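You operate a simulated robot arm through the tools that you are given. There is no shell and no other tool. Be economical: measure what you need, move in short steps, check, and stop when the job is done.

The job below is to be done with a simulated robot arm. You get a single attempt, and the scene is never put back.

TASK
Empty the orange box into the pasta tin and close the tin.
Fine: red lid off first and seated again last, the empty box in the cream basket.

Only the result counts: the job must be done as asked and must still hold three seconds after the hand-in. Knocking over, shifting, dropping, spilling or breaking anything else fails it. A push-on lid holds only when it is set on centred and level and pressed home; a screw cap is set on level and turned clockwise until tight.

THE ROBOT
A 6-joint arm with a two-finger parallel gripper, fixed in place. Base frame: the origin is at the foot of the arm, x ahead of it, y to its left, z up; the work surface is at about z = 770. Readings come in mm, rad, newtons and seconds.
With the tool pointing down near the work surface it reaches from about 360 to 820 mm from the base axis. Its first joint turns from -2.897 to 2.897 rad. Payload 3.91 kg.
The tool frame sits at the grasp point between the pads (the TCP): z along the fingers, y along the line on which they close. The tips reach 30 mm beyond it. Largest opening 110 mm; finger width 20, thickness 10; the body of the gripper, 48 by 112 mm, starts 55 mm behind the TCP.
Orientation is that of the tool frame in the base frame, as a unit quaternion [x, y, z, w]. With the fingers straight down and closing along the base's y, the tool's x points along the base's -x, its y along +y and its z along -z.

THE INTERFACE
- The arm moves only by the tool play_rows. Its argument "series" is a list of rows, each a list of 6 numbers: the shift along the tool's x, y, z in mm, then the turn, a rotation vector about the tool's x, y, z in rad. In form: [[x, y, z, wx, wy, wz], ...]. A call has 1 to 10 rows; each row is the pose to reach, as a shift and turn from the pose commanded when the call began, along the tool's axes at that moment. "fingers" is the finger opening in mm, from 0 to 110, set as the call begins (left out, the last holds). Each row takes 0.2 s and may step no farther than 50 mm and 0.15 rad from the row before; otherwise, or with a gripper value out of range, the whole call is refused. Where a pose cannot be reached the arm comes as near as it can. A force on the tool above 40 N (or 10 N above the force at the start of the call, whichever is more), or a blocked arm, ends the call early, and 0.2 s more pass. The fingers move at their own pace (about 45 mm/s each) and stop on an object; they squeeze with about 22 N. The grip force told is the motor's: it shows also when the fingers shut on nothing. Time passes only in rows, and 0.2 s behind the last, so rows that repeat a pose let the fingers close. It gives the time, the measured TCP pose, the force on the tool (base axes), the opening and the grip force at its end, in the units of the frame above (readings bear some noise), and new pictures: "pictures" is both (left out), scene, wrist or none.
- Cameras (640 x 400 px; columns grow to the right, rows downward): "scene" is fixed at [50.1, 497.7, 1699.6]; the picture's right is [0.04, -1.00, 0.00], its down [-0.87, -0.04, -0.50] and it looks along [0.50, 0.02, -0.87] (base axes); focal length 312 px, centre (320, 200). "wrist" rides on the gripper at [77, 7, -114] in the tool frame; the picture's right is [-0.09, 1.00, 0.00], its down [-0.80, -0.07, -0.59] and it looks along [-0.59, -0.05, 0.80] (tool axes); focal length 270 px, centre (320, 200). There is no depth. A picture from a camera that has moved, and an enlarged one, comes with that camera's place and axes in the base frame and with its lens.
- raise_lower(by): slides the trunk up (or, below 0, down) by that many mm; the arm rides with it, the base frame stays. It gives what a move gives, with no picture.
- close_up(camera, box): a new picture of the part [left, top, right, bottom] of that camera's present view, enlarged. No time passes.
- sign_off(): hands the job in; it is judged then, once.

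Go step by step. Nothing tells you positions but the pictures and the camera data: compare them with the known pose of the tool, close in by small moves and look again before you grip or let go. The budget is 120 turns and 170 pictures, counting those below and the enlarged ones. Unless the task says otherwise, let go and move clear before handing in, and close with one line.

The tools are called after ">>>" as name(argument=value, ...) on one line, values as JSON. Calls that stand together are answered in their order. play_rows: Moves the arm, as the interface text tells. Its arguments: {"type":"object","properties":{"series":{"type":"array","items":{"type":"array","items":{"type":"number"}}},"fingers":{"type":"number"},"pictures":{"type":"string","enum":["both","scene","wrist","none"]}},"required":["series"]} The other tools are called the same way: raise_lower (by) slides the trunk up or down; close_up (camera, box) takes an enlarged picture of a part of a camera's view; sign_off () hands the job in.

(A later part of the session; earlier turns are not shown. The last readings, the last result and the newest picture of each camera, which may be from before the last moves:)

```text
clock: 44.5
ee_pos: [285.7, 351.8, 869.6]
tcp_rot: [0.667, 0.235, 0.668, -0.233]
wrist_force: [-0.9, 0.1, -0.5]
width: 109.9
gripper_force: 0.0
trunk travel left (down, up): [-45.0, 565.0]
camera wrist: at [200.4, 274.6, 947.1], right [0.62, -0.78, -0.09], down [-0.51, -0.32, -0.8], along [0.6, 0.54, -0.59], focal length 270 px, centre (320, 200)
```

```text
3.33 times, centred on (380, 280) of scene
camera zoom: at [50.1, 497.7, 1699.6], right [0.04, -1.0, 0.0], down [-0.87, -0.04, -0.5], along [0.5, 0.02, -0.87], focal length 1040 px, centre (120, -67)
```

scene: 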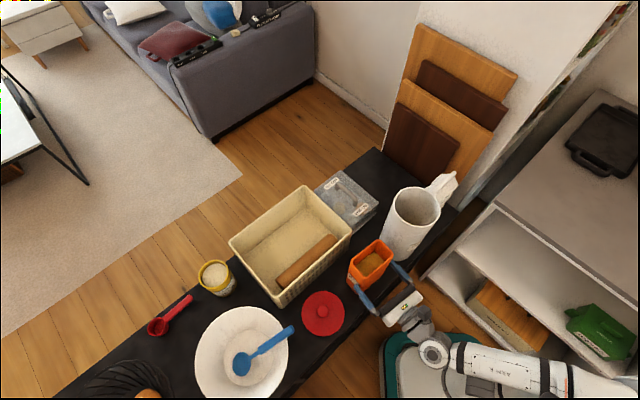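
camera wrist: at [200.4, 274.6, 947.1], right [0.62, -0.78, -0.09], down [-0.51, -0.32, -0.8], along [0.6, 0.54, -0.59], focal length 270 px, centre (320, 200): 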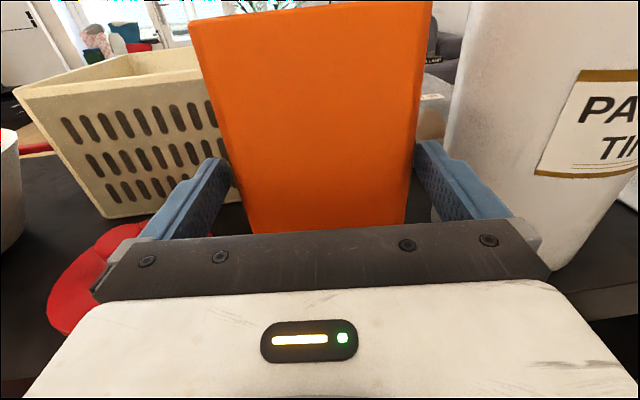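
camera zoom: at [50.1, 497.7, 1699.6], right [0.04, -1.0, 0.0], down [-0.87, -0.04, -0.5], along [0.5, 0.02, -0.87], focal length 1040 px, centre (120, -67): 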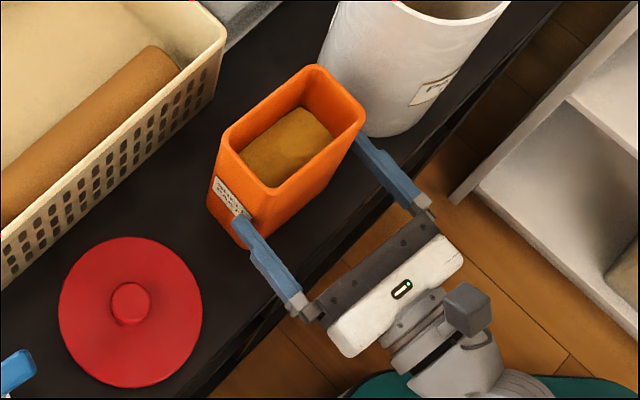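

The fingers straddle the box evenly. I'll advance the rest of the way in small steps.

>>> play_rows(series=[[0, 0, 8, 0, 0, 0], [0, 0, 16, 0, 0, 0], [0, 0, 24, 0, 0, 0], [0, 0, 30, 0, 0, 0], [0, 0, 36, 0, 0, 0], [0, 0, 36, 0, 0, 0]])

>>> close_up(camera="scene", box=[330, 220, 430, 340])

```text
clock: 45.9
ee_pos: [313.8, 373.1, 870.1]
tcp_rot: [0.667, 0.234, 0.668, -0.233]
wrist_force: [-0.4, 0.2, 0.0]
width: 109.8
gripper_force: 0.0
trunk travel left (down, up): [-45.0, 565.0]
camera wrist: at [228.6, 295.6, 947.3], right [0.62, -0.78, -0.09], down [-0.51, -0.32, -0.8], along [0.6, 0.54, -0.59], focal length 270 px, centre (320, 200)
```

scene: 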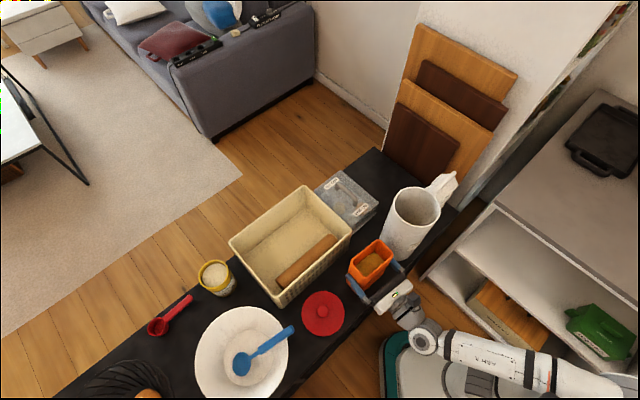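
wrist: 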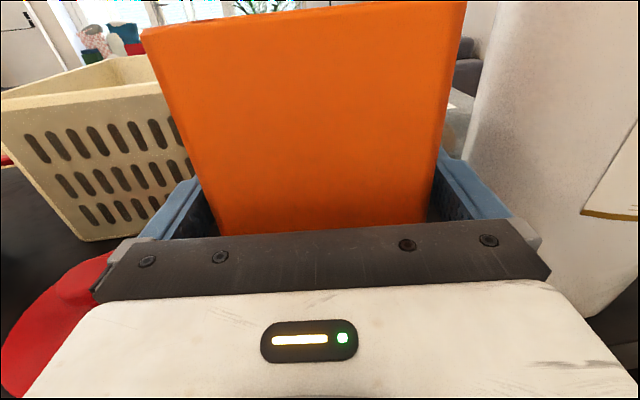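

```text
3.33 times, centred on (380, 280) of scene
camera zoom: at [50.1, 497.7, 1699.6], right [0.04, -1.0, 0.0], down [-0.87, -0.04, -0.5], along [0.5, 0.02, -0.87], focal length 1040 px, centre (120, -67)
```

zoom: 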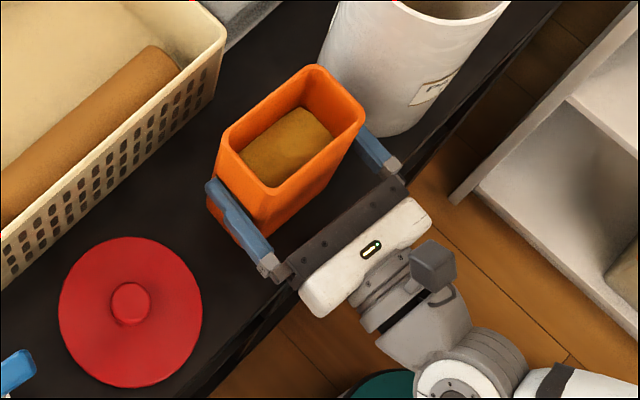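

The fingers are fully around the box, so I'll close on it.

>>> play_rows(series=[[0, 0, 0, 0, 0, 0], [0, 0, 0, 0, 0, 0], [0, 0, 0, 0, 0, 0], [0, 0, 0, 0, 0, 0]], fingers=60, pictures="wrist")

```text
clock: 46.9
ee_pos: [314.0, 373.3, 870.8]
tcp_rot: [0.667, 0.235, 0.668, -0.233]
wrist_force: [0.7, -0.6, 2.7]
width: 105.1
gripper_force: 22.1
trunk travel left (down, up): [-45.0, 565.0]
camera wrist: at [228.5, 295.5, 947.4], right [0.62, -0.78, -0.09], down [-0.51, -0.32, -0.8], along [0.6, 0.54, -0.59], focal length 270 px, centre (320, 200)
```

wrist: 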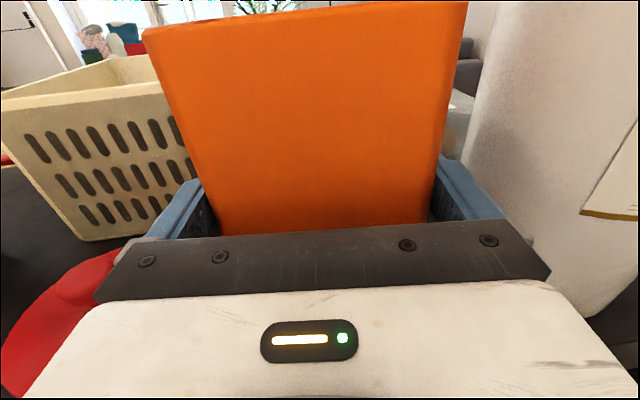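

Gripped at 105 mm with 22 N. I'll lift gently to confirm it holds.

>>> play_rows(series=[[5, 0, 0, 0, 0, 0], [12, 0, 0, 0, 0, 0], [25, 0, 0, 0, 0, 0], [40, 0, 0, 0, 0, 0], [40, 0, 0, 0, 0, 0]])

>>> close_up(camera="scene", box=[330, 200, 430, 340])

```text
clock: 48.1
ee_pos: [313.6, 374.4, 910.5]
tcp_rot: [0.667, 0.235, 0.668, -0.234]
wrist_force: [-0.7, -0.6, -2.1]
width: 104.9
gripper_force: 22.1
trunk travel left (down, up): [-45.0, 565.0]
camera wrist: at [228.5, 297.7, 987.9], right [0.62, -0.78, -0.09], down [-0.51, -0.32, -0.8], along [0.6, 0.54, -0.59], focal length 270 px, centre (320, 200)
```

scene: 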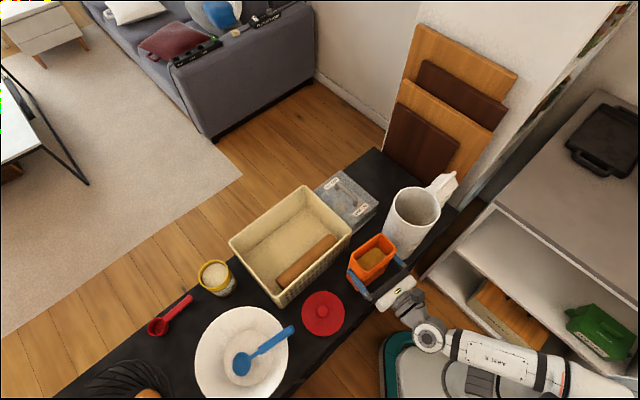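
wrist: 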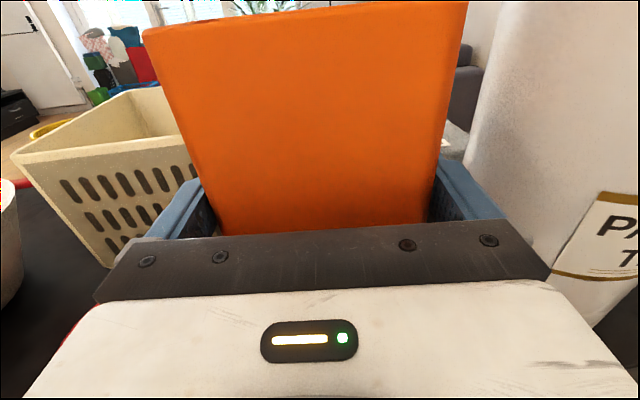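

```text
2.86 times, centred on (380, 270) of scene
camera zoom: at [50.1, 497.7, 1699.6], right [0.04, -1.0, 0.0], down [-0.87, -0.04, -0.5], along [0.5, 0.02, -0.87], focal length 891 px, centre (149, 0)
```

zoom: 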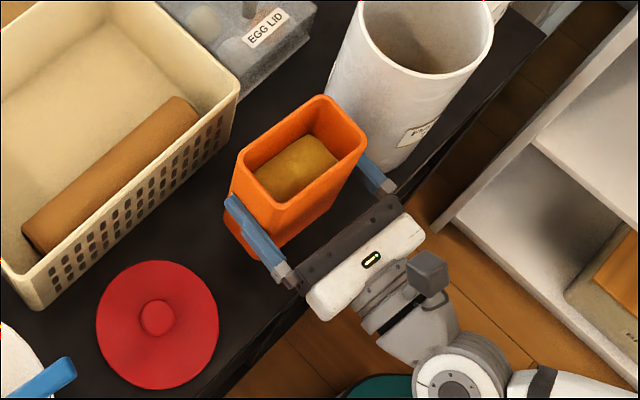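

The box is held rigidly, weight about 3 N. I'll lift it above tin height and shift it onto the tin's centreline, still short of the tin.

>>> play_rows(series=[[35, 0, 0, 0, 0, 0], [75, 0, 0, 0, 0, 0], [115, 0, 5, 0, 0, 0], [155, 0, 12, 0, 0, 0], [190, 0, 20, 0, 0, 0], [212, 0, 20, 0, 0, 0], [212, 0, 20, 0, 0, 0]])

```text
clock: 49.7
ee_pos: [328.3, 384.9, 1123.6]
tcp_rot: [0.667, 0.235, 0.668, -0.233]
wrist_force: [-0.4, -0.2, -2.2]
width: 104.6
gripper_force: 22.5
trunk travel left (down, up): [-45.0, 565.0]
camera wrist: at [243.1, 308.7, 1199.5], right [0.62, -0.78, -0.08], down [-0.51, -0.32, -0.8], along [0.6, 0.54, -0.59], focal length 270 px, centre (320, 200)
```

scene: 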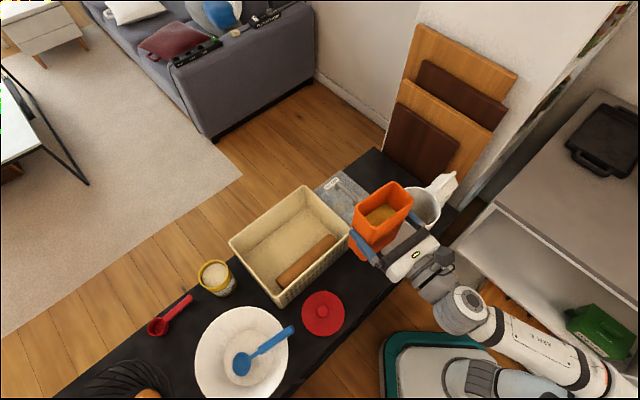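
wrist: 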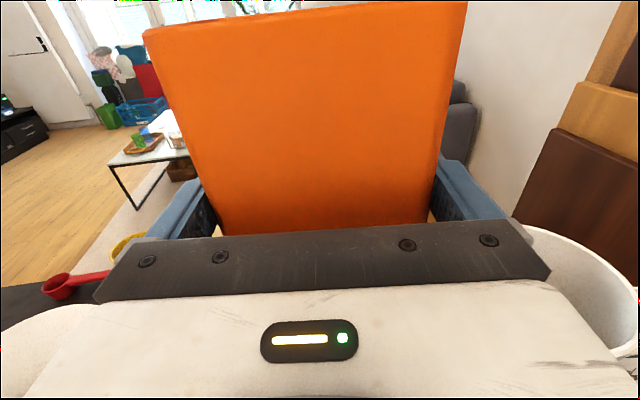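

The box is in position beside and above the tin mouth. I'll tilt to 45° toward the tin, then slide the lip over the mouth.

>>> play_rows(series=[[0, 0, 0, 0, 0, 0.13], [0, 0, 0, 0, 0, 0.26], [0, 0, 0, 0, 0, 0.39], [0, 0, 0, 0, 0, 0.52], [0, 0, 0, 0, 0, 0.65], [0, 0, 0, 0, 0, 0.785], [0, 0, 0, 0, 0, 0.785]], pictures="both")

>>> close_up(camera="scene", box=[330, 140, 480, 290])

```text
clock: 51.3
ee_pos: [329.5, 386.8, 1122.8]
tcp_rot: [0.706, -0.039, 0.528, -0.471]
wrist_force: [-0.2, -0.5, -2.9]
width: 104.8
gripper_force: 22.3
trunk travel left (down, up): [-45.0, 565.0]
camera wrist: at [275.8, 268.3, 1172.2], right [0.4, -0.5, -0.77], down [-0.85, 0.11, -0.52], along [0.34, 0.86, -0.38], focal length 270 px, centre (320, 200)
```

scene: 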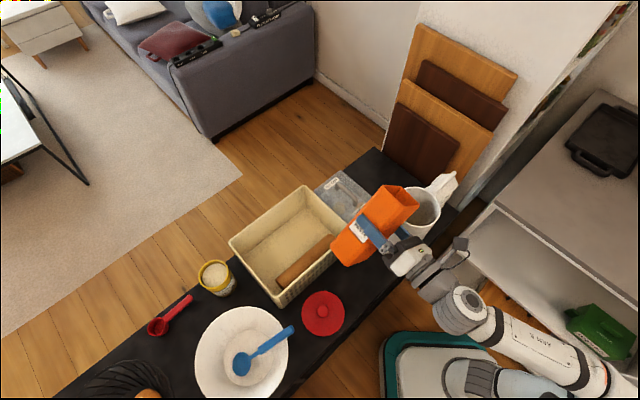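
wrist: 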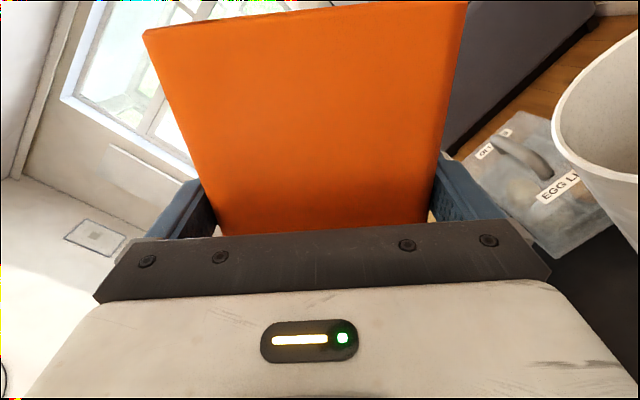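

```text
2.67 times, centred on (405, 215) of scene
camera zoom: at [50.1, 497.7, 1699.6], right [0.04, -1.0, 0.0], down [-0.87, -0.04, -0.5], along [0.5, 0.02, -0.87], focal length 832 px, centre (93, 160)
```

zoom: 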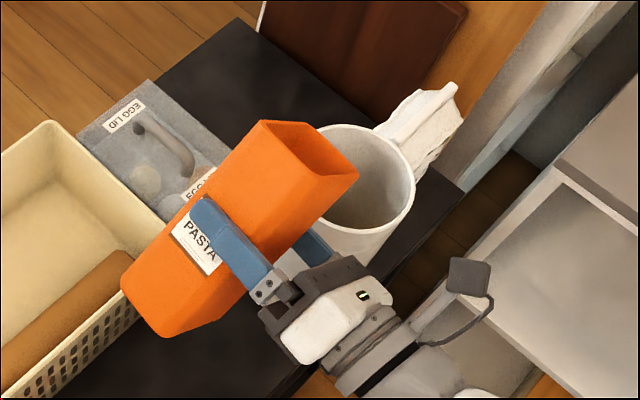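

No spill at 45°. Next I'll slide the lip over the mouth, keeping the tilt.

>>> play_rows(series=[[18, 18, 0, 0, 0, 0], [28, 44, 0, 0, 0, 0], [28, 44, 0, 0, 0, 0]], pictures="both")

>>> close_up(camera="scene", box=[340, 140, 480, 270])

```text
clock: 52.1
ee_pos: [358.9, 346.4, 1110.7]
tcp_rot: [0.705, -0.038, 0.529, -0.471]
wrist_force: [0.4, 0.2, -1.0]
width: 104.9
gripper_force: 22.0
trunk travel left (down, up): [-45.0, 565.0]
camera wrist: at [306.7, 227.9, 1160.7], right [0.4, -0.5, -0.76], down [-0.85, 0.11, -0.52], along [0.35, 0.86, -0.38], focal length 270 px, centre (320, 200)
```

scene: 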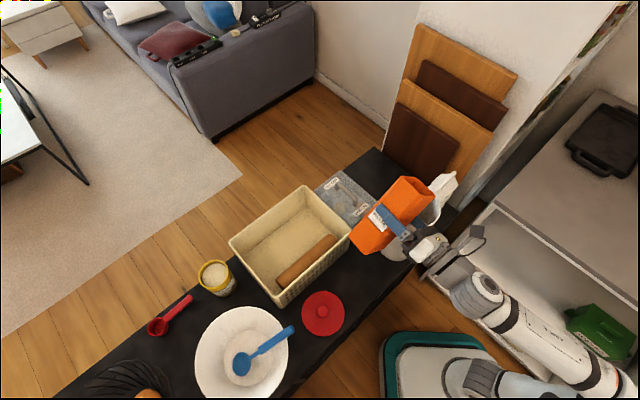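
wrist: 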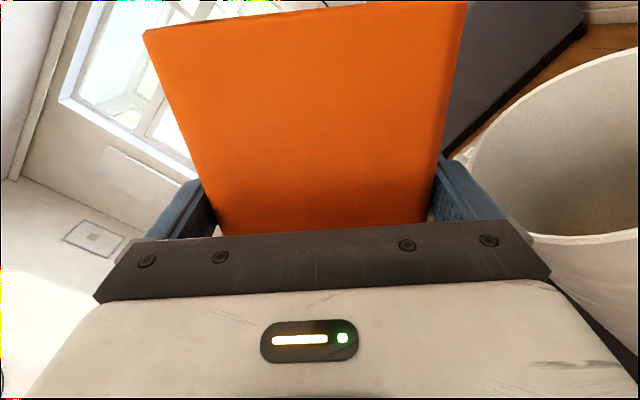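

```text
3.08 times, centred on (410, 205) of scene
camera zoom: at [50.1, 497.7, 1699.6], right [0.04, -1.0, 0.0], down [-0.87, -0.04, -0.5], along [0.5, 0.02, -0.87], focal length 960 px, centre (43, 185)
```

zoom: 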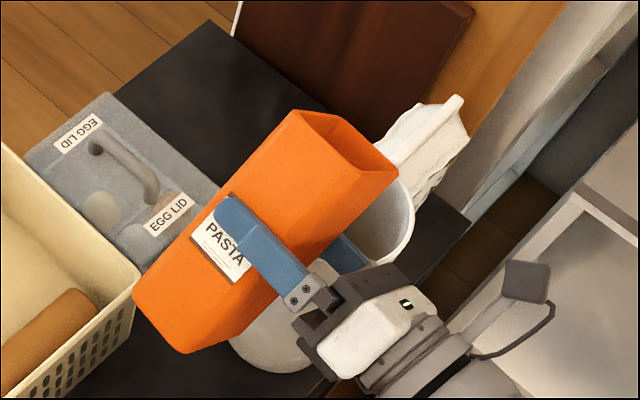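

The lip corner matches my prediction to the millimetre. I'll continue tilting slowly with the lip held over the mouth.

>>> play_rows(series=[[-1, 0, 0, 0, 0, 0.09], [-2, 0.5, 0, 0, 0, 0.18], [-2, 0.7, 0, 0, 0, 0.26], [0, 1.5, 0, 0, 0, 0.35], [1, 2, 0, 0, 0, 0.44], [2, 2.1, 0, 0, 0, 0.524], [2, 2.1, 0, 0, 0, 0.524], [2, 2.1, 0, 0, 0, 0.524]], pictures="both")

>>> close_up(camera="scene", box=[340, 140, 480, 270])

```text
clock: 53.9
ee_pos: [361.7, 343.3, 1111.5]
tcp_rot: [0.672, -0.22, 0.388, -0.592]
wrist_force: [-0.4, 0.4, -1.3]
width: 105.0
gripper_force: 22.3
trunk travel left (down, up): [-45.0, 565.0]
camera wrist: at [319.2, 213.1, 1124.7], right [0.11, -0.14, -0.98], down [-0.96, 0.25, -0.14], along [0.26, 0.96, -0.1], focal length 270 px, centre (320, 200)
```

scene: 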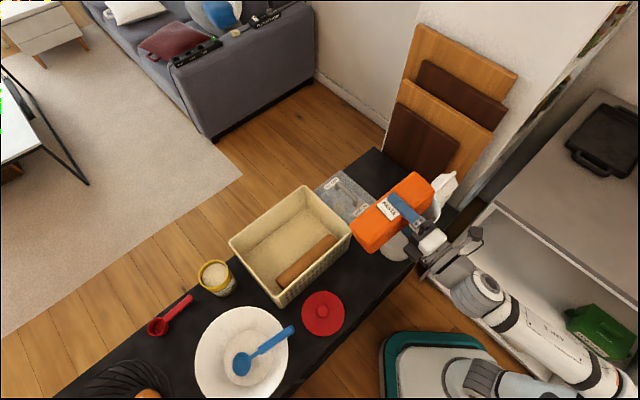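
wrist: 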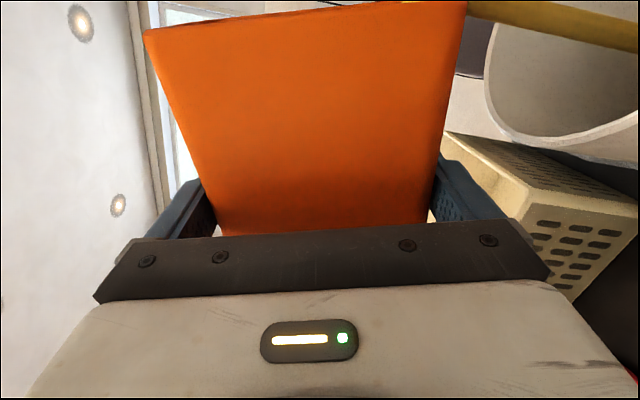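

```text
3.08 times, centred on (410, 205) of scene
camera zoom: at [50.1, 497.7, 1699.6], right [0.04, -1.0, 0.0], down [-0.87, -0.04, -0.5], along [0.5, 0.02, -0.87], focal length 960 px, centre (43, 185)
```

zoom: 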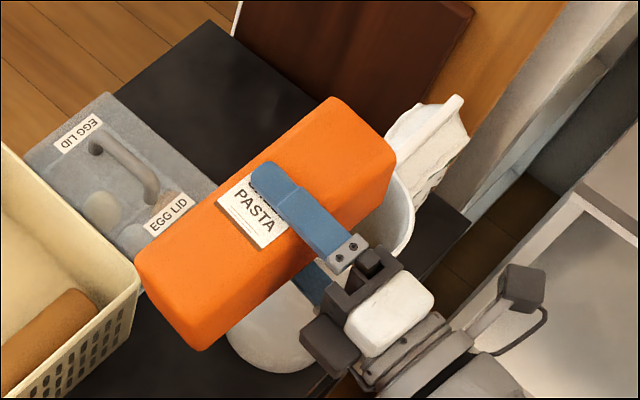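

Pasta is already streaming into the tin. I'll continue slowly to 90° and give it time.

>>> play_rows(series=[[0, 0, 0, 0, 0, 0], [0, 0, 0, 0, 0, 0], [3, 0.3, 0, 0, 0, 0.09], [6, 0.6, 0, 0, 0, 0.18], [8.8, 0.8, 0, 0, 0, 0.262], [8.8, 0.8, 0, 0, 0, 0.262], [8.8, 0.8, 0, 0, 0, 0.262], [8.8, 0.8, 0, 0, 0, 0.262]], pictures="both")

```text
clock: 55.7
ee_pos: [366.3, 337.2, 1112.0]
tcp_rot: [0.637, -0.305, 0.308, -0.637]
wrist_force: [-0.7, 0.2, -1.1]
width: 104.6
gripper_force: 22.0
trunk travel left (down, up): [-45.0, 565.0]
camera wrist: at [325.0, 205.9, 1106.0], right [-0.05, 0.07, -1.0], down [-0.96, 0.26, 0.07], along [0.26, 0.96, 0.05], focal length 270 px, centre (320, 200)
```

scene: 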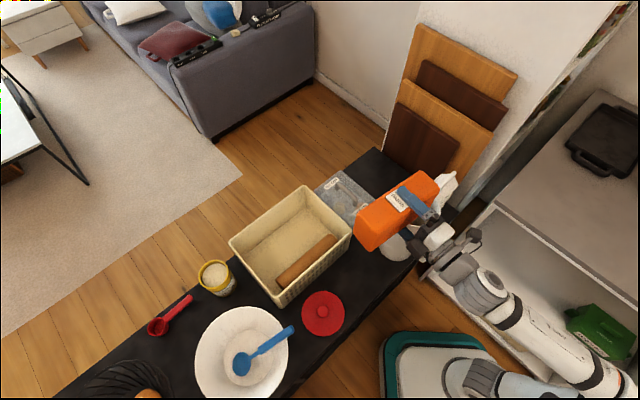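
wrist: 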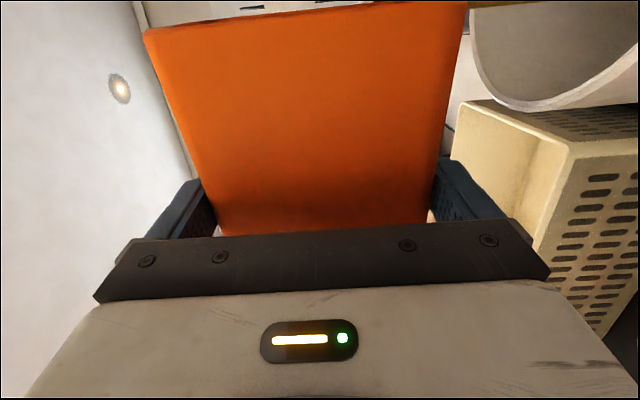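

I'll continue through 105° and 120° to 135°.

>>> play_rows(series=[[5, -4, 0, 0, 0, 0.09], [11, -8, 0, 0, 0, 0.18], [16, -12, 0, 0, 0, 0.262], [20, -15, 0, 0, 0, 0.35], [25, -19, 0, 0, 0, 0.44], [29.5, -22, 0, 0, 0, 0.524], [35, -25, 0, 0, 0, 0.61], [41, -27.5, 0, 0, 0, 0.7], [47, -30, 0, 0, 0, 0.785], [47, -30, 0, 0, 0, 0.785]], pictures="both")

>>> close_up(camera="scene", box=[340, 140, 480, 270])

```text
clock: 57.9
ee_pos: [395.8, 298.7, 1144.9]
tcp_rot: [-0.472, 0.526, -0.04, 0.706]
wrist_force: [-0.1, 0.1, 0.3]
width: 104.6
gripper_force: 22.2
trunk travel left (down, up): [-45.0, 565.0]
camera wrist: at [338.0, 189.6, 1084.5], right [-0.48, 0.6, -0.64], down [-0.79, 0.03, 0.61], along [0.39, 0.8, 0.46], focal length 270 px, centre (320, 200)
```

scene: 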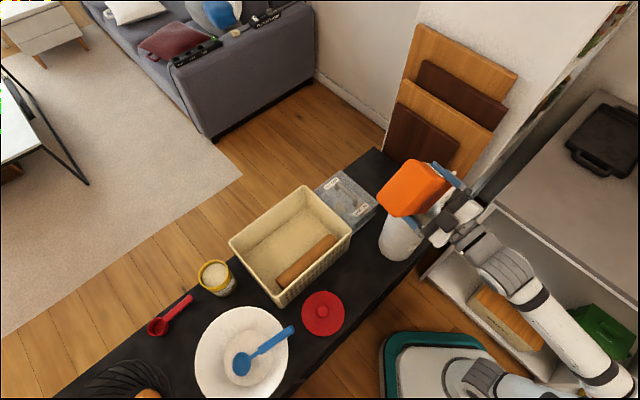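
wrist: 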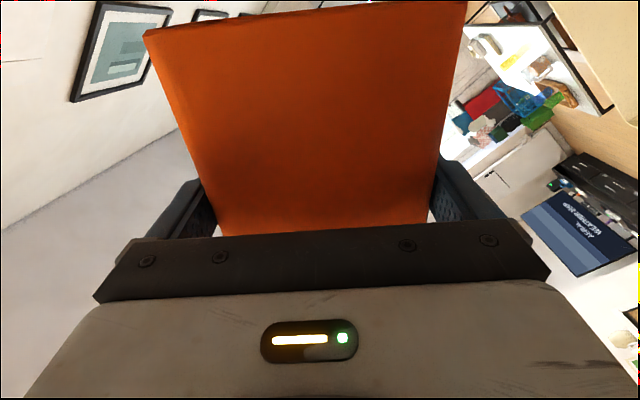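

```text
3.08 times, centred on (410, 205) of scene
camera zoom: at [50.1, 497.7, 1699.6], right [0.04, -1.0, 0.0], down [-0.87, -0.04, -0.5], along [0.5, 0.02, -0.87], focal length 960 px, centre (43, 185)
```

zoom: 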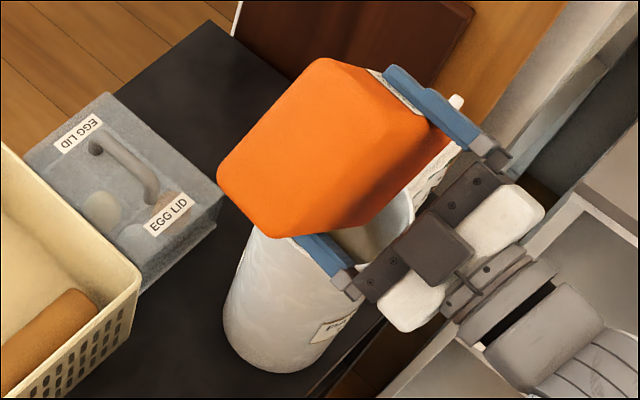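

Nothing has spilled. I'll tilt a bit further to about 150° and wait, so the last of it falls out.

>>> play_rows(series=[[5, -5, 0, 0, 0, 0.09], [10, -10, 0, 0, 0, 0.18], [15, -15, 0, 0, 0, 0.26], [15, -15, 0, 0, 0, 0.26], [15, -15, 0, 0, 0, 0.26], [15, -15, 0, 0, 0, 0.26], [10, -10, 0, 0, 0, 0.18], [5, -5, 0, 0, 0, 0.09], [0, 0, 0, 0, 0, 0], [0, 0, 0, 0, 0, 0]], pictures="none")

```text
clock: 60.1
ee_pos: [396.2, 302.0, 1141.8]
tcp_rot: [-0.472, 0.526, -0.04, 0.706]
wrist_force: [0.2, 0.1, 0.3]
width: 104.6
gripper_force: 22.4
trunk travel left (down, up): [-45.0, 565.0]
```

Now I'll reverse it: up 30 mm, then roll back upright along the same path.

>>> play_rows(series=[[-21, -21, 0, 0, 0, 0], [-26, -17, 0, 0, 0, -0.14], [-31, -12, 0, 0, 0, -0.28], [-36, -7, 0, 0, 0, -0.42], [-41, -2, 0, 0, 0, -0.56], [-46, 3, 0, 0, 0, -0.7], [-51, 8, 0, 0, 0, -0.84], [-56, 13, 0, 0, 0, -0.98], [-60, 17, 0, 0, 0, -1.12], [-63, 20, 0, 0, 0, -1.26]], pictures="scene")

```text
clock: 62.3
ee_pos: [359.6, 345.5, 1172.3]
tcp_rot: [0.692, -0.146, 0.45, -0.546]
wrist_force: [0.7, -0.2, -1.2]
width: 104.5
gripper_force: 21.8
trunk travel left (down, up): [-45.0, 565.0]
```

scene: 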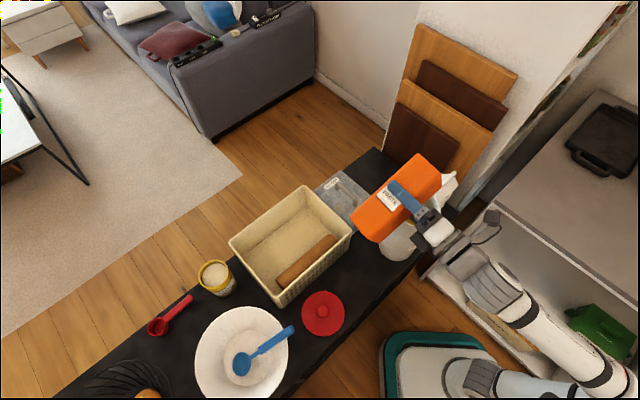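

>>> play_rows(series=[[-7, -3.5, 0, 0, 0, -0.14], [-14, -7, 0, 0, 0, -0.28], [-21, -10.5, 0, 0, 0, -0.42], [-28, -14, 0, 0, 0, -0.56], [-35, -17.5, 0, 0, 0, -0.7], [-42, -21, 0, 0, 0, -0.84], [-49, -24.5, 0, 0, 0, -0.98], [-53.5, -27, 0, 0, 0, -1.096], [-53.5, -27, 0, 0, 0, -1.096]], pictures="both")

>>> close_up(camera="scene", box=[320, 130, 480, 300])

```text
clock: 64.3
ee_pos: [321.6, 393.7, 1172.8]
tcp_rot: [0.667, 0.234, 0.669, -0.232]
wrist_force: [-0.6, 0.0, -0.9]
width: 104.3
gripper_force: 22.3
trunk travel left (down, up): [-45.0, 565.0]
camera wrist: at [237.1, 316.7, 1249.8], right [0.62, -0.78, -0.08], down [-0.51, -0.32, -0.8], along [0.6, 0.54, -0.59], focal length 270 px, centre (320, 200)
```

scene: 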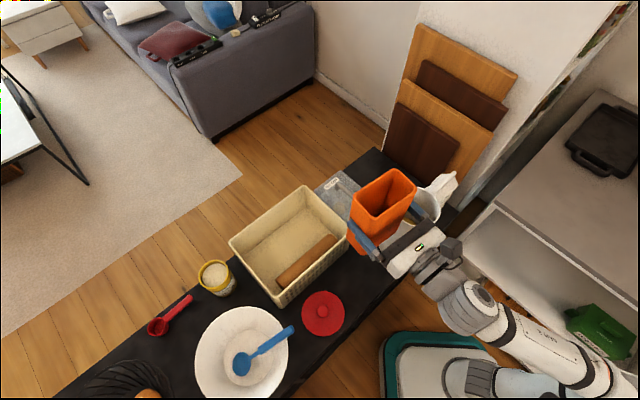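
wrist: 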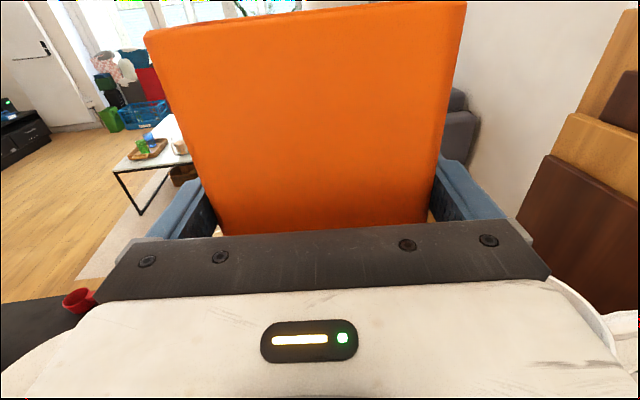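

```text
2.35 times, centred on (400, 215) of scene
camera zoom: at [50.1, 497.7, 1699.6], right [0.04, -1.0, 0.0], down [-0.87, -0.04, -0.5], along [0.5, 0.02, -0.87], focal length 734 px, centre (132, 165)
```

zoom: 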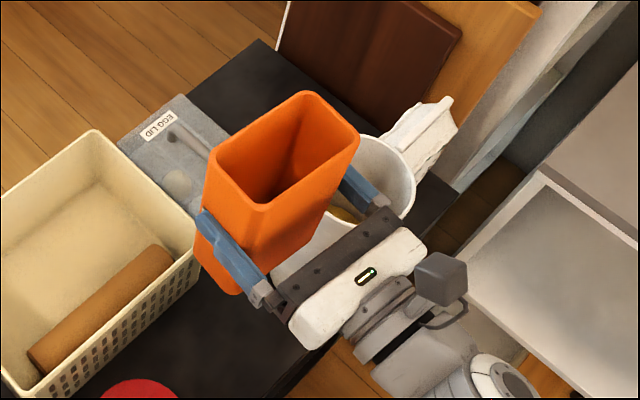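

The box is empty and the pasta is in the tin. I'll set the box back at its original spot so I can regrip it from above, then lower it into the basket.

>>> play_rows(series=[[0, 6, -9, 0, 0, 0], [0, 11, -18.6, 0, 0, 0], [-45, 11, -18.6, 0, 0, 0], [-90, 11, -18.6, 0, 0, 0], [-135, 11, -18.6, 0, 0, 0], [-180, 11, -18.6, 0, 0, 0], [-225, 11, -18.6, 0, 0, 0], [-265, 11, -18.6, 0, 0, 0], [-285, 11, -18.6, 0, 0, 0], [-285, 11, -18.6, 0, 0, 0]], pictures="both")

```text
clock: 66.5
ee_pos: [316.4, 373.4, 888.4]
tcp_rot: [0.667, 0.234, 0.668, -0.233]
wrist_force: [0.1, 0.6, -1.1]
width: 104.5
gripper_force: 22.3
trunk travel left (down, up): [-45.0, 565.0]
camera wrist: at [230.9, 296.2, 965.0], right [0.62, -0.78, -0.09], down [-0.51, -0.32, -0.8], along [0.6, 0.54, -0.59], focal length 270 px, centre (320, 200)
```

scene: 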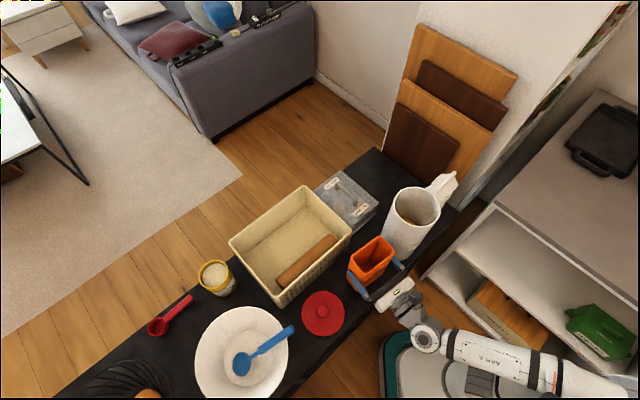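
wrist: 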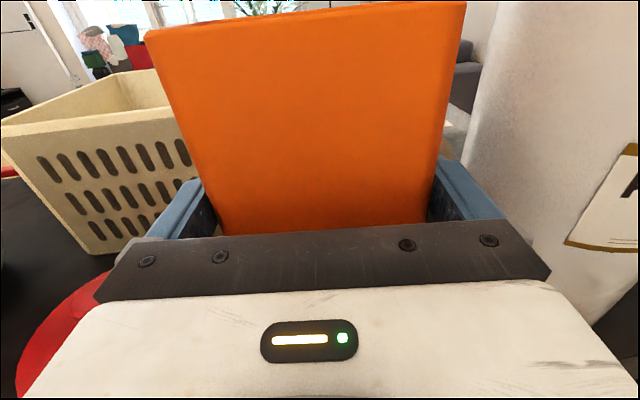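

>>> play_rows(series=[[-8, 0, 0, 0, 0, 0], [-13, 0, 0, 0, 0, 0], [-15, 0, 0, 0, 0, 0], [-16, 0, 0, 0, 0, 0], [-17, 0, 0, 0, 0, 0], [-17.5, 0, 0, 0, 0, 0], [-17.5, 0, 0, 0, 0, 0]], pictures="none")

```text
clock: 68.1
ee_pos: [315.1, 372.6, 872.0]
tcp_rot: [0.666, 0.234, 0.668, -0.233]
wrist_force: [1.2, 0.2, 3.9]
width: 104.5
gripper_force: 21.7
trunk travel left (down, up): [-45.0, 565.0]
```

The box is on the table. I'll release it and back straight out.

>>> play_rows(series=[[0, 0, 0, 0, 0, 0], [0, 0, 0, 0, 0, 0], [0, 0, -10, 0, 0, 0], [0, 0, -25, 0, 0, 0], [0, 0, -45, 0, 0, 0], [0, 0, -70, 0, 0, 0], [0, 0, -90, 0, 0, 0], [0, 0, -90, 0, 0, 0]], fingers=110, pictures="both")

>>> close_up(camera="scene", box=[320, 170, 480, 320])

```text
clock: 69.9
ee_pos: [245.1, 316.1, 870.9]
tcp_rot: [0.667, 0.234, 0.668, -0.232]
wrist_force: [0.2, -0.1, -0.7]
width: 109.8
gripper_force: 0.1
trunk travel left (down, up): [-45.0, 565.0]
camera wrist: at [159.9, 239.8, 947.0], right [0.62, -0.78, -0.08], down [-0.51, -0.32, -0.8], along [0.6, 0.54, -0.59], focal length 270 px, centre (320, 200)
```

scene: 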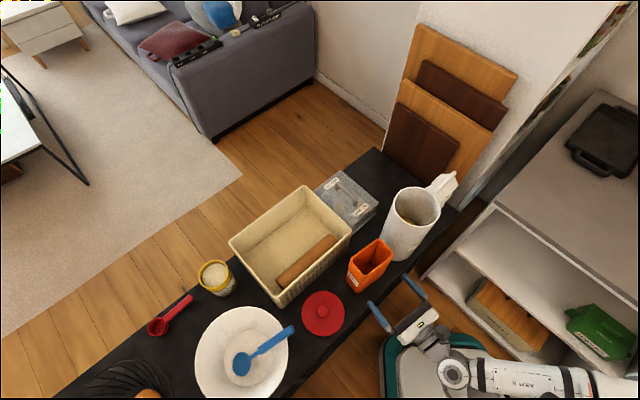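
wrist: 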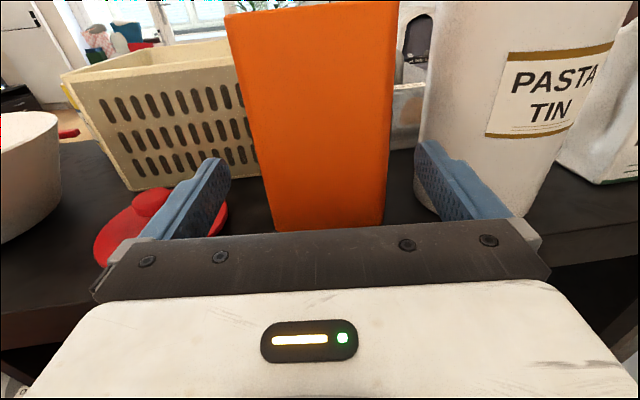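

```text
2.67 times, centred on (400, 245) of scene
camera zoom: at [50.1, 497.7, 1699.6], right [0.04, -1.0, 0.0], down [-0.87, -0.04, -0.5], along [0.5, 0.02, -0.87], focal length 832 px, centre (107, 80)
```

zoom: 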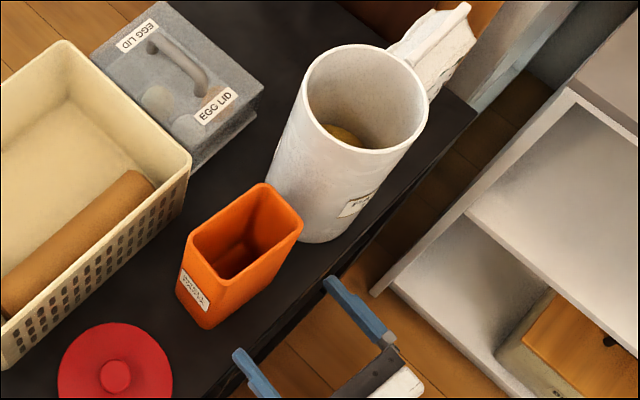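

The box stands clean and the pasta is in the tin. I'll raise the trunk, turn the tool to point down and set the yaw so the fingers close across the box's short side.

>>> raise_lower(by=220)

>>> play_rows(series=[[0, 0, 0, 0, -0.15, 0], [0, 0, 0, 0, -0.3, 0], [0, 0, 0, 0, -0.45, 0], [0, 0, 0, 0, -0.6, 0], [0, 0, 0, 0, -0.75, 0], [0, 0, 0, 0, -0.9, 0], [0, 0, 0, 0, -1.05, 0], [0, 0, 0, 0, -1.2, 0], [0, 0, 0, 0, -1.35, 0], [0, 0, 0, 0, -1.5, 0]], fingers=90, pictures="none")

>>> play_rows(series=[[0, 0, 0, 0, -0.071, 0], [0, 0, 0, 0, -0.071, 0.0], [0, 0, 0, 0, -0.071, 0.0]], pictures="scene")

```text
clock: 72.3
ee_pos: [245.7, 316.2, 1089.5]
tcp_rot: [0.667, 0.235, 0.668, -0.234]
wrist_force: [0.7, 0.7, -0.1]
width: 110.2
gripper_force: 0.1
trunk travel left (down, up): [-265.0, 345.0]
```

```text
clock: 74.5
ee_pos: [244.5, 316.8, 1090.4]
tcp_rot: [0.943, 0.33, 0.034, -0.011]
wrist_force: [-0.9, -0.2, -0.6]
width: 89.9
gripper_force: 0.2
trunk travel left (down, up): [-265.0, 345.0]
```

```text
clock: 75.3
ee_pos: [246.2, 316.7, 1090.0]
tcp_rot: [0.944, 0.331, 0.001, 0.001]
wrist_force: [0.0, -0.1, -0.8]
width: 89.9
gripper_force: 0.1
trunk travel left (down, up): [-265.0, 345.0]
```

scene: 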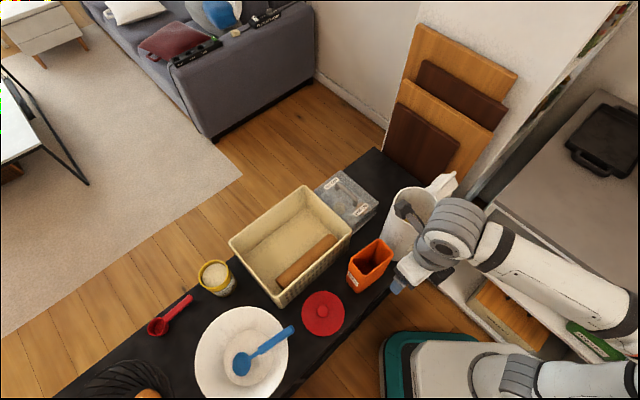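

>>> play_rows(series=[[0, 0, 0, 0, 0, 0.15], [0, 0, 0, 0, 0, 0.3], [0, 0, 0, 0, 0, 0.45], [0, 0, 0, 0, 0, 0.6], [0, 0, 0, 0, 0, 0.75], [0, 0, 0, 0, 0, 0.9], [0, 0, 0, 0, 0, 1.05], [0, 0, 0, 0, 0, 1.2], [0, 0, 0, 0, 0, 1.35], [0, 0, 0, 0, 0, 1.5]], pictures="none")

>>> play_rows(series=[[0, 0, 0, 0, 0, 0.071], [0, 0, 0, 0, 0, 0.071]], pictures="both")

```text
clock: 77.5
ee_pos: [246.3, 316.9, 1090.4]
tcp_rot: [0.915, -0.403, 0.002, 0.0]
wrist_force: [0.0, 0.9, 0.1]
width: 89.8
gripper_force: 0.1
trunk travel left (down, up): [-265.0, 345.0]
```

```text
clock: 78.1
ee_pos: [246.1, 315.9, 1091.3]
tcp_rot: [0.901, -0.434, 0.003, 0.0]
wrist_force: [0.2, -0.3, 0.3]
width: 90.2
gripper_force: 0.1
trunk travel left (down, up): [-265.0, 345.0]
camera wrist: at [288.6, 252.6, 1205.2], right [-0.83, -0.55, 0.0], down [-0.45, 0.67, 0.59], along [-0.33, 0.49, -0.81], focal length 270 px, centre (320, 200)
```

scene: 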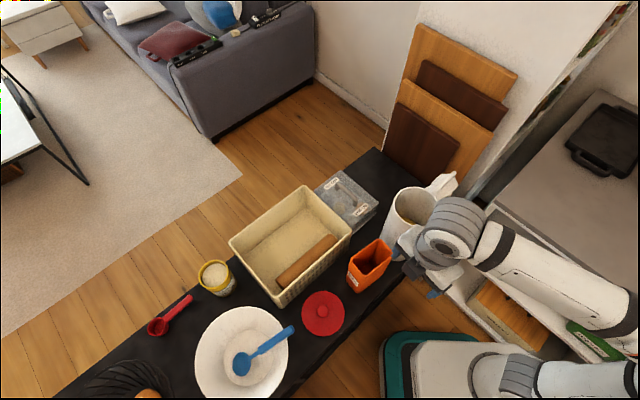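
wrist: 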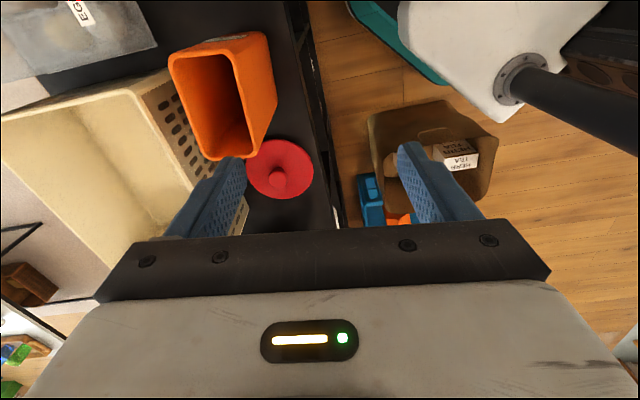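

The tool points down and closes along the box's short axis. I'll move over the box, offset about 18 mm away from the tin so the camera stays clear of it.

>>> play_rows(series=[[-10, -47, 0, 0, 0, 0], [-19.5, -94.4, 0, 0, 0, 0], [-19.5, -94.4, 30, 0, 0, 0], [-19.5, -94.4, 50, 0, 0, 0], [-19.5, -94.4, 50, 0, 0, 0]], pictures="both")

```text
clock: 79.3
ee_pos: [305.7, 389.9, 1038.3]
tcp_rot: [0.901, -0.433, 0.001, 0.0]
wrist_force: [0.4, -0.3, -0.4]
width: 90.2
gripper_force: 0.1
trunk travel left (down, up): [-265.0, 345.0]
camera wrist: at [348.3, 325.8, 1154.5], right [-0.83, -0.55, 0.0], down [-0.45, 0.67, 0.59], along [-0.33, 0.49, -0.81], focal length 270 px, centre (320, 200)
```

scene: 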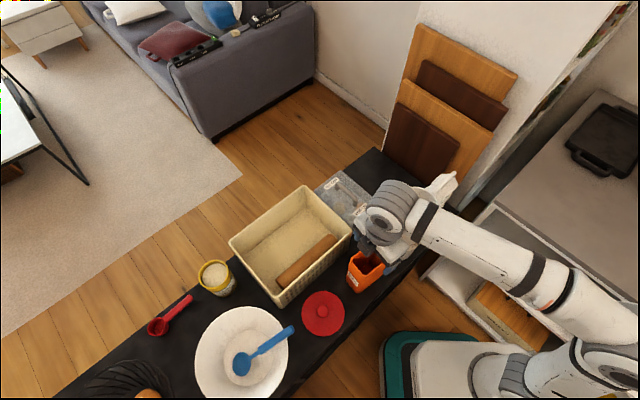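
wrist: 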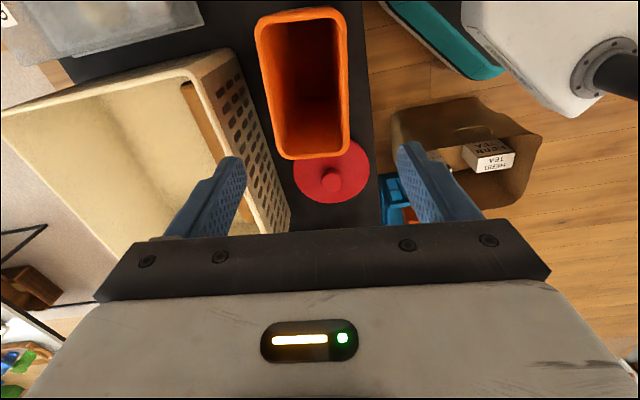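

The box is about 8 mm further out than my centreline and yawed very slightly. I'll correct that and lower to straddle the rim.

>>> play_rows(series=[[0, -8, 0, 0, 0, 0.028], [0, -8, 30, 0, 0, 0.028], [0, -8, 60, 0, 0, 0.028], [0, -8, 60, 0, 0, 0.028]], pictures="both")

>>> close_up(camera="scene", box=[330, 160, 450, 300])

```text
clock: 80.3
ee_pos: [313.1, 394.1, 980.9]
tcp_rot: [0.895, -0.446, 0.002, 0.001]
wrist_force: [-0.6, 0.4, 1.3]
width: 90.0
gripper_force: 0.1
trunk travel left (down, up): [-265.0, 345.0]
camera wrist: at [354.4, 329.2, 1094.6], right [-0.85, -0.53, 0.0], down [-0.43, 0.68, 0.59], along [-0.31, 0.5, -0.81], focal length 270 px, centre (320, 200)
```

scene: 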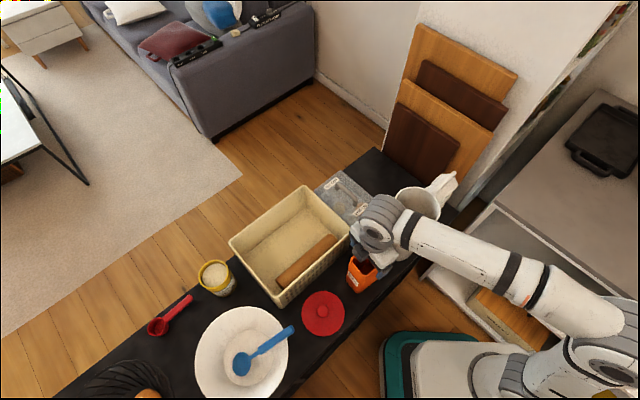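
wrist: 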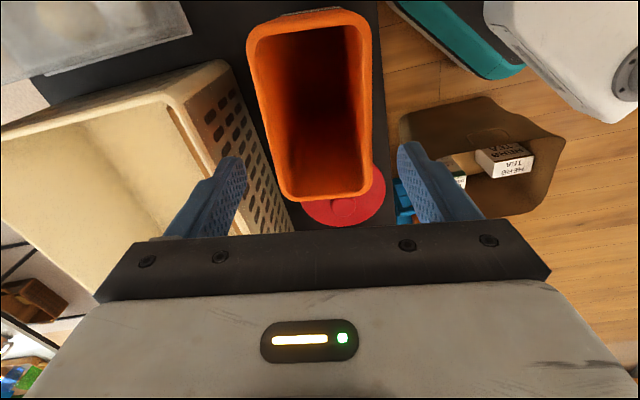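

```text
2.86 times, centred on (390, 230) of scene
camera zoom: at [50.1, 497.7, 1699.6], right [0.04, -1.0, 0.0], down [-0.87, -0.04, -0.5], along [0.5, 0.02, -0.87], focal length 891 px, centre (120, 114)
```

zoom: 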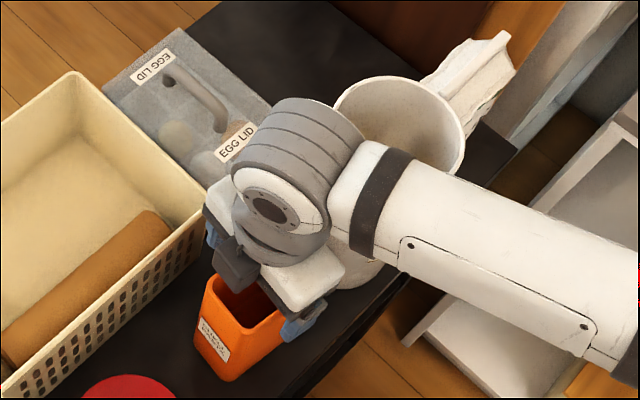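

Now centred. I'll lower the last 39 mm and close on the box.

>>> play_rows(series=[[0, 0, 15, 0, 0, 0], [0, 0, 30, 0, 0, 0], [0, 0, 39, 0, 0, 0], [0, 0, 39, 0, 0, 0]], pictures="none")

>>> play_rows(series=[[0, 0, 0, 0, 0, 0], [0, 0, 0, 0, 0, 0], [0, 0, 0, 0, 0, 0], [0, 0, 0, 0, 0, 0], [0, 0, 0, 0, 0, 0]], fingers=30, pictures="both")

```text
clock: 81.3
ee_pos: [313.4, 395.8, 941.5]
tcp_rot: [0.895, -0.446, 0.001, 0.0]
wrist_force: [1.2, -0.1, 0.0]
width: 89.9
gripper_force: 0.1
trunk travel left (down, up): [-265.0, 345.0]
```

```text
clock: 82.5
ee_pos: [313.7, 394.8, 941.2]
tcp_rot: [0.895, -0.446, 0.002, 0.0]
wrist_force: [0.4, -1.2, -0.2]
width: 61.5
gripper_force: 22.7
trunk travel left (down, up): [-265.0, 345.0]
camera wrist: at [354.2, 330.2, 1055.7], right [-0.85, -0.53, 0.0], down [-0.43, 0.68, 0.59], along [-0.31, 0.5, -0.81], focal length 270 px, centre (320, 200)
```

scene: 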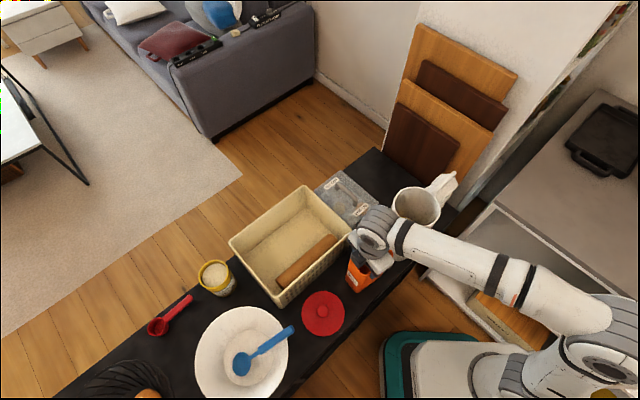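
wrist: 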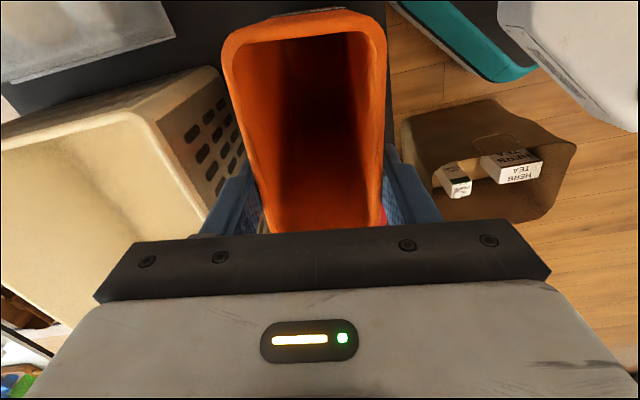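

The box is held at 61.5 mm. I'll lift it by the trunk so its bottom clears the basket rim.

>>> raise_lower(by=240)

>>> play_rows(series=[[0, 0, 0, 0, 0, 0]], pictures="both")

```text
clock: 85.0
ee_pos: [313.8, 396.0, 1181.2]
tcp_rot: [0.895, -0.446, 0.002, -0.001]
wrist_force: [-0.5, 0.0, -0.6]
width: 61.4
gripper_force: 22.6
trunk travel left (down, up): [-505.0, 105.0]
```

```text
clock: 85.4
ee_pos: [315.2, 395.1, 1181.1]
tcp_rot: [0.895, -0.446, 0.002, 0.0]
wrist_force: [-0.6, 0.2, -0.7]
width: 61.2
gripper_force: 21.9
trunk travel left (down, up): [-505.0, 105.0]
camera wrist: at [354.2, 330.2, 1295.7], right [-0.85, -0.53, 0.0], down [-0.43, 0.68, 0.59], along [-0.31, 0.5, -0.81], focal length 270 px, centre (320, 200)
```

scene: 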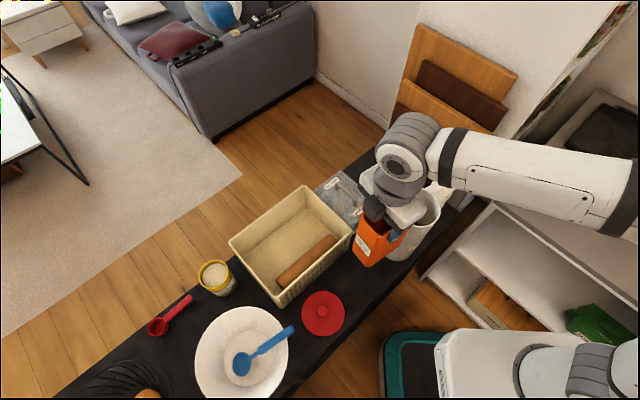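
wrist: 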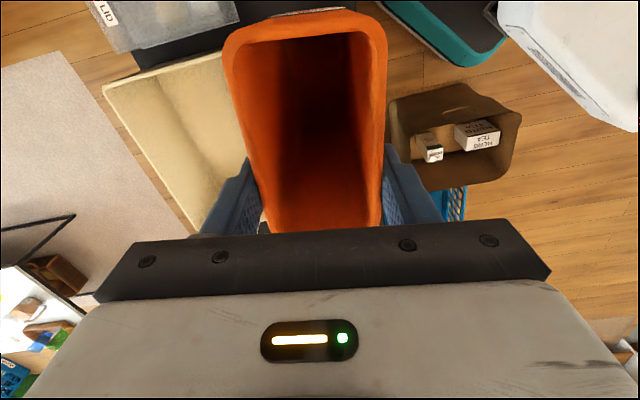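

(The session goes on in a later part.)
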